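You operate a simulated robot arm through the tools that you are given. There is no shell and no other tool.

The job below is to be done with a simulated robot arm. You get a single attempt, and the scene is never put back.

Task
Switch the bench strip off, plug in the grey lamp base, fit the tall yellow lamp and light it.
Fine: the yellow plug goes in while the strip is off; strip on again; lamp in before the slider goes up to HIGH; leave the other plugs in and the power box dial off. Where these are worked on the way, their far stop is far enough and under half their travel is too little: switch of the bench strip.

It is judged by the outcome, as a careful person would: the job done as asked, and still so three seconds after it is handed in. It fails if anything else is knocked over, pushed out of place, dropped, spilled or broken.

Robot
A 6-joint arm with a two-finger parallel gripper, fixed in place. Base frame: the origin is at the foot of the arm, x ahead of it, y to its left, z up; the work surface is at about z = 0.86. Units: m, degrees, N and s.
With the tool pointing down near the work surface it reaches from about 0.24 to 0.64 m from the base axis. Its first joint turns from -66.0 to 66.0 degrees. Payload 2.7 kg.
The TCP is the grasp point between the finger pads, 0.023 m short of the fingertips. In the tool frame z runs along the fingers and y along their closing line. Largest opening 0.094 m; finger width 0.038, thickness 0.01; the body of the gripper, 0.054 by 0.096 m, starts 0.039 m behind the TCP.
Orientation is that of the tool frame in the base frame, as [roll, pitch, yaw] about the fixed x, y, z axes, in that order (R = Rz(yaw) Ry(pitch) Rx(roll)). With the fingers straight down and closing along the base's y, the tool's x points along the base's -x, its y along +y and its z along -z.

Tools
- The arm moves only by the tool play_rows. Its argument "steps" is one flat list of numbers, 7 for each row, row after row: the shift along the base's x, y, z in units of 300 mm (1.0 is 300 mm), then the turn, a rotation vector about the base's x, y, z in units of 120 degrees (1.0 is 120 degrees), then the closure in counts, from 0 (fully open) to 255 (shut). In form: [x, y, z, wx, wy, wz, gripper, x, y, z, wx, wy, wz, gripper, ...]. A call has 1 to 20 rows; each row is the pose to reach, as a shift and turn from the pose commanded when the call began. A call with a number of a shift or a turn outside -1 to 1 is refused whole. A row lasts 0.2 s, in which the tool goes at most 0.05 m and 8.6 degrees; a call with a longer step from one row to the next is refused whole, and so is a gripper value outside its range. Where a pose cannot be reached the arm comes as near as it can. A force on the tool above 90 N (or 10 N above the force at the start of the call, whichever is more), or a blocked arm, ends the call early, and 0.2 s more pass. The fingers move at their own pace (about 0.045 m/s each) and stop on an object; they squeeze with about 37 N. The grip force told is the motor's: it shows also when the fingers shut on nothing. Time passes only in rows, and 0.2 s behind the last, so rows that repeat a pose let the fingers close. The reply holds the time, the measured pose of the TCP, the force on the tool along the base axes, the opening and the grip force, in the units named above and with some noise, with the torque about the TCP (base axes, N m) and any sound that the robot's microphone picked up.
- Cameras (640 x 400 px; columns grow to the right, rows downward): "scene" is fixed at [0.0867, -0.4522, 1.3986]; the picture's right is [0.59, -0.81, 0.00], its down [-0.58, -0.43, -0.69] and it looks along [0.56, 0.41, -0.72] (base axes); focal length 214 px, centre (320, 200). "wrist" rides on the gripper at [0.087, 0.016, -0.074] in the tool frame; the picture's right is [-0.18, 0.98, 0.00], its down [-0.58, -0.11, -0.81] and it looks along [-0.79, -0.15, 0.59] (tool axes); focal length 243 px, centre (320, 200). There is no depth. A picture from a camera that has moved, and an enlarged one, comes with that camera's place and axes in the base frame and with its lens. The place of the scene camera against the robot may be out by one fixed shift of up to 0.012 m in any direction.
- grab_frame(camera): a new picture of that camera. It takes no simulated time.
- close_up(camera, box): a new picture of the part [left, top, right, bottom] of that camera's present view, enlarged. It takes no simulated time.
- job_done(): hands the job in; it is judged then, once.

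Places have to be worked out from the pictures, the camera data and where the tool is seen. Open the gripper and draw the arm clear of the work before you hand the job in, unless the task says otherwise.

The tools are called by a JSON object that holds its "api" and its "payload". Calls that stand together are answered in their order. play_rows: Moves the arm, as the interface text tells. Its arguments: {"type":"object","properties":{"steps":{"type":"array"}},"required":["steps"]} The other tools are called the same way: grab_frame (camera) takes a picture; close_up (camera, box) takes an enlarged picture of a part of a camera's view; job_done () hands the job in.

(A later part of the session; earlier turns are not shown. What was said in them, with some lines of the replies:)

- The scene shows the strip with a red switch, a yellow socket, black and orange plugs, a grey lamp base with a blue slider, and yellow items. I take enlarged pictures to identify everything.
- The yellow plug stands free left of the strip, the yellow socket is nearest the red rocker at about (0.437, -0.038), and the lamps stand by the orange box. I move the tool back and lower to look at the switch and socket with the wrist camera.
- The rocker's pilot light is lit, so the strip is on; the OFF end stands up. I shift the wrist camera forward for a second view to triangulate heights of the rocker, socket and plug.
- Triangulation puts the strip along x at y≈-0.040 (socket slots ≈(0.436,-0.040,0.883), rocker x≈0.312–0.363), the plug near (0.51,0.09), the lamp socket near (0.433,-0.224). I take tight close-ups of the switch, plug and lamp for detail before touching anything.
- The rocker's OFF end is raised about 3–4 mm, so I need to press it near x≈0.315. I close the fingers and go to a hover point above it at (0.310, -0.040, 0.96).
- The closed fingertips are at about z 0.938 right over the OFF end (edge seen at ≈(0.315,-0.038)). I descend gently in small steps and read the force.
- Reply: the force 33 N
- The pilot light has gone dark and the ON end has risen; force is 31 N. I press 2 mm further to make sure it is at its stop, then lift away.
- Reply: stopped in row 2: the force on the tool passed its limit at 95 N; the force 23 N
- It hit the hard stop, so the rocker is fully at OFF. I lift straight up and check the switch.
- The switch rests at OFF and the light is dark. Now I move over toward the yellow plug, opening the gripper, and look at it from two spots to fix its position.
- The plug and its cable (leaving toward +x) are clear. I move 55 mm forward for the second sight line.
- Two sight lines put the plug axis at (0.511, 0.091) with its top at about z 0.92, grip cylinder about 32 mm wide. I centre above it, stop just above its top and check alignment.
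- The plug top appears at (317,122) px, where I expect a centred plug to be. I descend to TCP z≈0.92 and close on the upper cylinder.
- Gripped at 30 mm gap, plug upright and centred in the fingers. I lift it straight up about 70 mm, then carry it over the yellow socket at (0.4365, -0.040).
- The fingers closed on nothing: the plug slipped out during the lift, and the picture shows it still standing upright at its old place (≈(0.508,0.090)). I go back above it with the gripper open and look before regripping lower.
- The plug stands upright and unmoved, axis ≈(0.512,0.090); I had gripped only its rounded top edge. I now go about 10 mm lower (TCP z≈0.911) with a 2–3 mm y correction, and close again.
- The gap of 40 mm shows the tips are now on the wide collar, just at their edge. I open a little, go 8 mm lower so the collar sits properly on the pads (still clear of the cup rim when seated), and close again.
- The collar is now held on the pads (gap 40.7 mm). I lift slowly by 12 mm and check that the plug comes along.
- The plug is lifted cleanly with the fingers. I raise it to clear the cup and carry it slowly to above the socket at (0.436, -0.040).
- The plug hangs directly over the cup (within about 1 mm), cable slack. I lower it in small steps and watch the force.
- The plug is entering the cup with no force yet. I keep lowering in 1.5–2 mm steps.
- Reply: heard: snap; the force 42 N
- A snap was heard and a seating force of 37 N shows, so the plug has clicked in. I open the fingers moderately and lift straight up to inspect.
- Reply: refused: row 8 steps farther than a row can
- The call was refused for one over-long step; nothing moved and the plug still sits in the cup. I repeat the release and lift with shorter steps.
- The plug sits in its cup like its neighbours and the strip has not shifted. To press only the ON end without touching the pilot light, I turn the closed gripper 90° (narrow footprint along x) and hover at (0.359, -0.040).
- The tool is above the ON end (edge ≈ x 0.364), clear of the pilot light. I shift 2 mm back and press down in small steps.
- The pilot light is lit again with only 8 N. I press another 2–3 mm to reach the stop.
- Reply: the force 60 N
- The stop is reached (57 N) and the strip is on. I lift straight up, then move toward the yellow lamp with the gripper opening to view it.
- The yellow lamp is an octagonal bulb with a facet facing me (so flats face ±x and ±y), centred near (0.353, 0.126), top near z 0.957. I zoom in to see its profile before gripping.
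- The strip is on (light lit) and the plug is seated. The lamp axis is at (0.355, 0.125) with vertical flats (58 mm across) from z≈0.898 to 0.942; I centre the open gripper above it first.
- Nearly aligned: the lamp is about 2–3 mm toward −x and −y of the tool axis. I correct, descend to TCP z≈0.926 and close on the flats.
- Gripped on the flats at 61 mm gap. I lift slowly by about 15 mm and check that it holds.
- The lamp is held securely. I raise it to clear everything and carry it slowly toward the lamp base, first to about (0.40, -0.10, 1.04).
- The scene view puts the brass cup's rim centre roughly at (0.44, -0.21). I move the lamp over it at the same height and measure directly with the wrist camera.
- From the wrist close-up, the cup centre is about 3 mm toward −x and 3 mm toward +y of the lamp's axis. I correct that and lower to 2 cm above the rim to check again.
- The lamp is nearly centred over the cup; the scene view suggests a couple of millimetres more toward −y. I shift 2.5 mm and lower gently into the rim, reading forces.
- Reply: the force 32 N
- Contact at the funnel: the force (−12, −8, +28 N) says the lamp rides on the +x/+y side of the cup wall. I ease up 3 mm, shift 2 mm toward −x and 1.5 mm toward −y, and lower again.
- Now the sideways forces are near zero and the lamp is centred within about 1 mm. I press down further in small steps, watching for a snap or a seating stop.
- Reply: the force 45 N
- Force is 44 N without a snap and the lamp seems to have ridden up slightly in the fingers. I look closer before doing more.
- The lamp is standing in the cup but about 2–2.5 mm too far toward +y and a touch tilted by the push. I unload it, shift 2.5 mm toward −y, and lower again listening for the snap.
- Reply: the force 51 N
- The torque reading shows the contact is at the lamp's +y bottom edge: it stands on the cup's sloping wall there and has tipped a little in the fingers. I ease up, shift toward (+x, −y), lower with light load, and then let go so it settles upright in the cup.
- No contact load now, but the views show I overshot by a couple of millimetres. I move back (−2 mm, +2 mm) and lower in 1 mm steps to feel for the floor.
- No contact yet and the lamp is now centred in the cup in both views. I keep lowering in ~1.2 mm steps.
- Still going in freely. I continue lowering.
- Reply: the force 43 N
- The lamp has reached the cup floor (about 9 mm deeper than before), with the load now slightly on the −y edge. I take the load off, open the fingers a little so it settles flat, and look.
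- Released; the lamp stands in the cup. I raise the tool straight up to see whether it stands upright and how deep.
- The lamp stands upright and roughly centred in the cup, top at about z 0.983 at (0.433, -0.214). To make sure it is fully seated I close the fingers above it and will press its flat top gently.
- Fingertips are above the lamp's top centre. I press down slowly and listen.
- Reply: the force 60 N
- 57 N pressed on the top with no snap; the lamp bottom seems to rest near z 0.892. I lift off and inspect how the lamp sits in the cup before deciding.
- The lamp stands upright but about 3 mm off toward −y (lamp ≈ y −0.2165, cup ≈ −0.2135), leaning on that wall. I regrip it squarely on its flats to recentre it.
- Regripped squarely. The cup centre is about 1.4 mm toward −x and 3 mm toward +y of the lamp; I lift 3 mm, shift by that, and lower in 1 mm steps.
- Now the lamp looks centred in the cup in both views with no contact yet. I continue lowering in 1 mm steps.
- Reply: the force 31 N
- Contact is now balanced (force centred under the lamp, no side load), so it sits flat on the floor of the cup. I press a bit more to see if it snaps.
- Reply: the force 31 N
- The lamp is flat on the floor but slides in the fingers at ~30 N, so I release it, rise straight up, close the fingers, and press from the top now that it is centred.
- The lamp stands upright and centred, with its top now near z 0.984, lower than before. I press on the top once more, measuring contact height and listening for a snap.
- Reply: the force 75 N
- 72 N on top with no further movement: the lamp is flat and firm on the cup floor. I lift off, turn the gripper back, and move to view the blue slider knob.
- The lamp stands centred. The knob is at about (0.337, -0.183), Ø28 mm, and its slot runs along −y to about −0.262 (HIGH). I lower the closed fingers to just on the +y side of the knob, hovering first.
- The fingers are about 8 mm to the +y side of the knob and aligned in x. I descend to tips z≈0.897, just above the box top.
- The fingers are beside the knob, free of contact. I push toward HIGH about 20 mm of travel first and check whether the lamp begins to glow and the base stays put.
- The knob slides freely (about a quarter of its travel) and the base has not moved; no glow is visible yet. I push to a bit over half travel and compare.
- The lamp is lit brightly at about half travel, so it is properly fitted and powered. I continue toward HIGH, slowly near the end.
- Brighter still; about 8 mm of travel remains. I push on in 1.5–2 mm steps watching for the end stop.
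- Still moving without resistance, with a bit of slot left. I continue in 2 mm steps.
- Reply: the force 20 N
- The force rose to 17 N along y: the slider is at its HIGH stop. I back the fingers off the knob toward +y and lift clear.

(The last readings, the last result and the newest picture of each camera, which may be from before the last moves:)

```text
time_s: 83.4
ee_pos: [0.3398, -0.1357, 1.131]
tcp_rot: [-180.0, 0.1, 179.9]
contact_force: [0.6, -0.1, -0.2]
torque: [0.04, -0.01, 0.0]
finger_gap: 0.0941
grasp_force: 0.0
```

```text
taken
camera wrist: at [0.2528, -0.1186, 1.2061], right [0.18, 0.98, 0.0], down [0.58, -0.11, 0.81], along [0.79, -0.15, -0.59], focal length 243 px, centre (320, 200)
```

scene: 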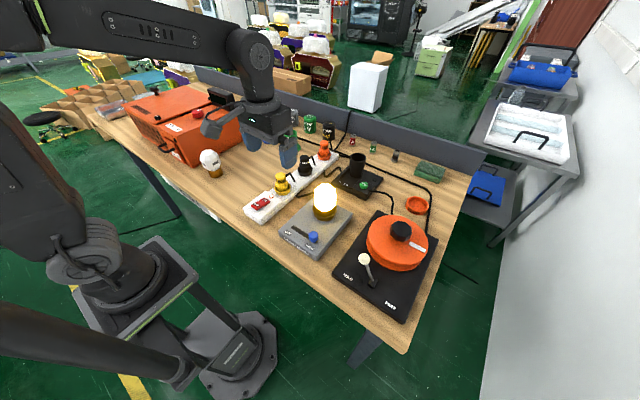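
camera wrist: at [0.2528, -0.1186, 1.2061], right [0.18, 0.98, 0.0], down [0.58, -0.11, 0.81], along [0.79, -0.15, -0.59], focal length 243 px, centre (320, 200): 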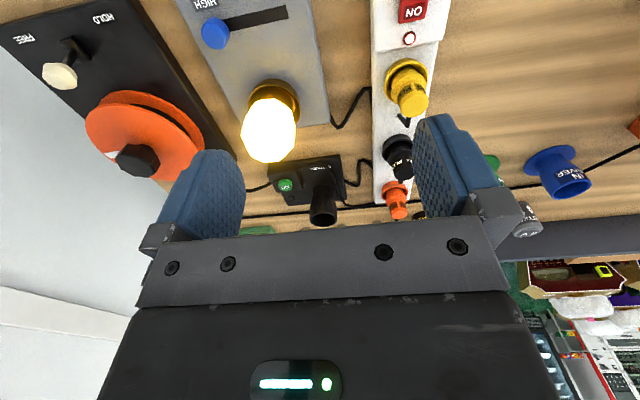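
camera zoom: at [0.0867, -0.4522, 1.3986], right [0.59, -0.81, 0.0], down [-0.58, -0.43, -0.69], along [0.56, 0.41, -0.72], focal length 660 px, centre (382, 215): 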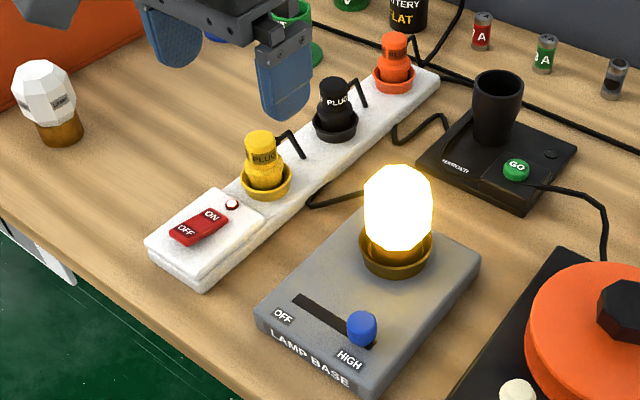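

The lamp is lit at HIGH, the strip's light is on, all plugs are in, and nothing else has moved. I draw the open gripper up and back to its starting place, well clear of the work.

{"api": "play_rows", "payload": {"steps": [0, 0.05, 0.08, 0, 0, 0, 0, 0.05, 0.15, 0.16, 0, 0, 0, 0, 0.12, 0.25, 0.2, 0, 0, 0, 0, 0.2, 0.33, 0.21, 0, 0, 0, 0, 0.28, 0.4, 0.21, 0, 0, 0, 0, 0.33, 0.43, 0.21, 0, 0, 0, 0, 0.33, 0.43, 0.21, 0, 0, 0, 0, 0.33, 0.43, 0.21, 0, 0, 0, 0, 0.33, 0.43, 0.21, 0, 0, 0, 0, 0.33, 0.43, 0.21, 0, 0, 0, 0]}}

{"api": "close_up", "payload": {"camera": "scene", "box": [140, 80, 440, 300]}}

{"api": "close_up", "payload": {"camera": "scene", "box": [280, 170, 360, 260]}}

```text
time_s: 85.6
ee_pos: [0.4359, -0.0084, 1.1925]
tcp_rot: [-179.9, 0.1, -180.0]
contact_force: [0.8, -0.1, -0.3]
torque: [0.03, 0.02, 0.03]
finger_gap: 0.094
grasp_force: 0.0
```

```text
1.82 times, centred on (290, 190) of scene
camera zoom: at [0.0867, -0.4522, 1.3986], right [0.59, -0.81, 0.0], down [-0.58, -0.43, -0.69], along [0.56, 0.41, -0.72], focal length 390 px, centre (374, 218)
```

zoom: 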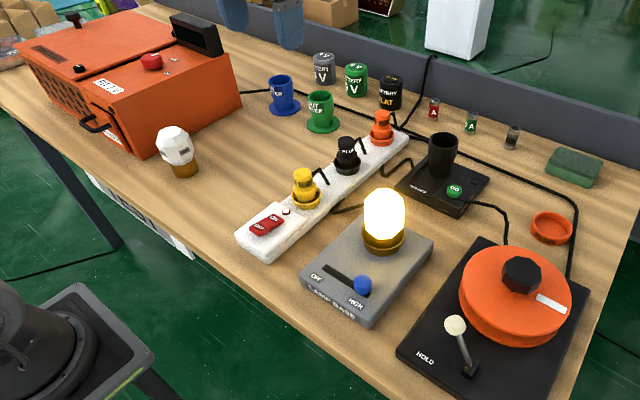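

```text
4.44 times, centred on (320, 215) of scene
camera zoom: at [0.0867, -0.4522, 1.3986], right [0.59, -0.81, 0.0], down [-0.58, -0.43, -0.69], along [0.56, 0.41, -0.72], focal length 953 px, centre (320, 133)
```

zoom: 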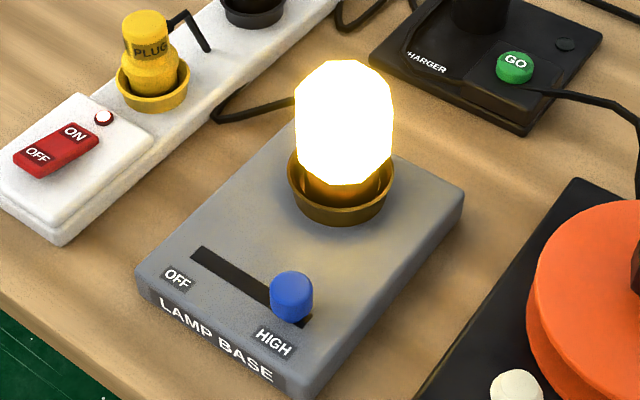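

Everything is steady: lamp lit, slider at HIGH, strip on with all three plugs in, power box untouched, arm clear with the gripper open. I hand the job in.

{"api": "job_done", "payload": {}}

```text
The job is handed in.
```

The job is done and handed in: the yellow lamp is fitted and lit, with the slider at its HIGH stop and the bench strip back on.

- **Order:** I switched the strip off, pushed the yellow plug in until it snapped, then switched the strip on again. The lamp went in next, and only then did I move the slider up.
- **Plug:** my first grip on it slipped. The plug stayed upright where it was, and a lower grip held.
- **Lamp:** it needed recentring in its cup. It made no snap, but it came on when the slider was about halfway and got brighter from there.
- **Everything else:** in the last pictures the black and orange plugs are still in and nothing else looks moved or knocked over. I never touched the power box or its dial.

The arm is back at its starting place with the gripper open.
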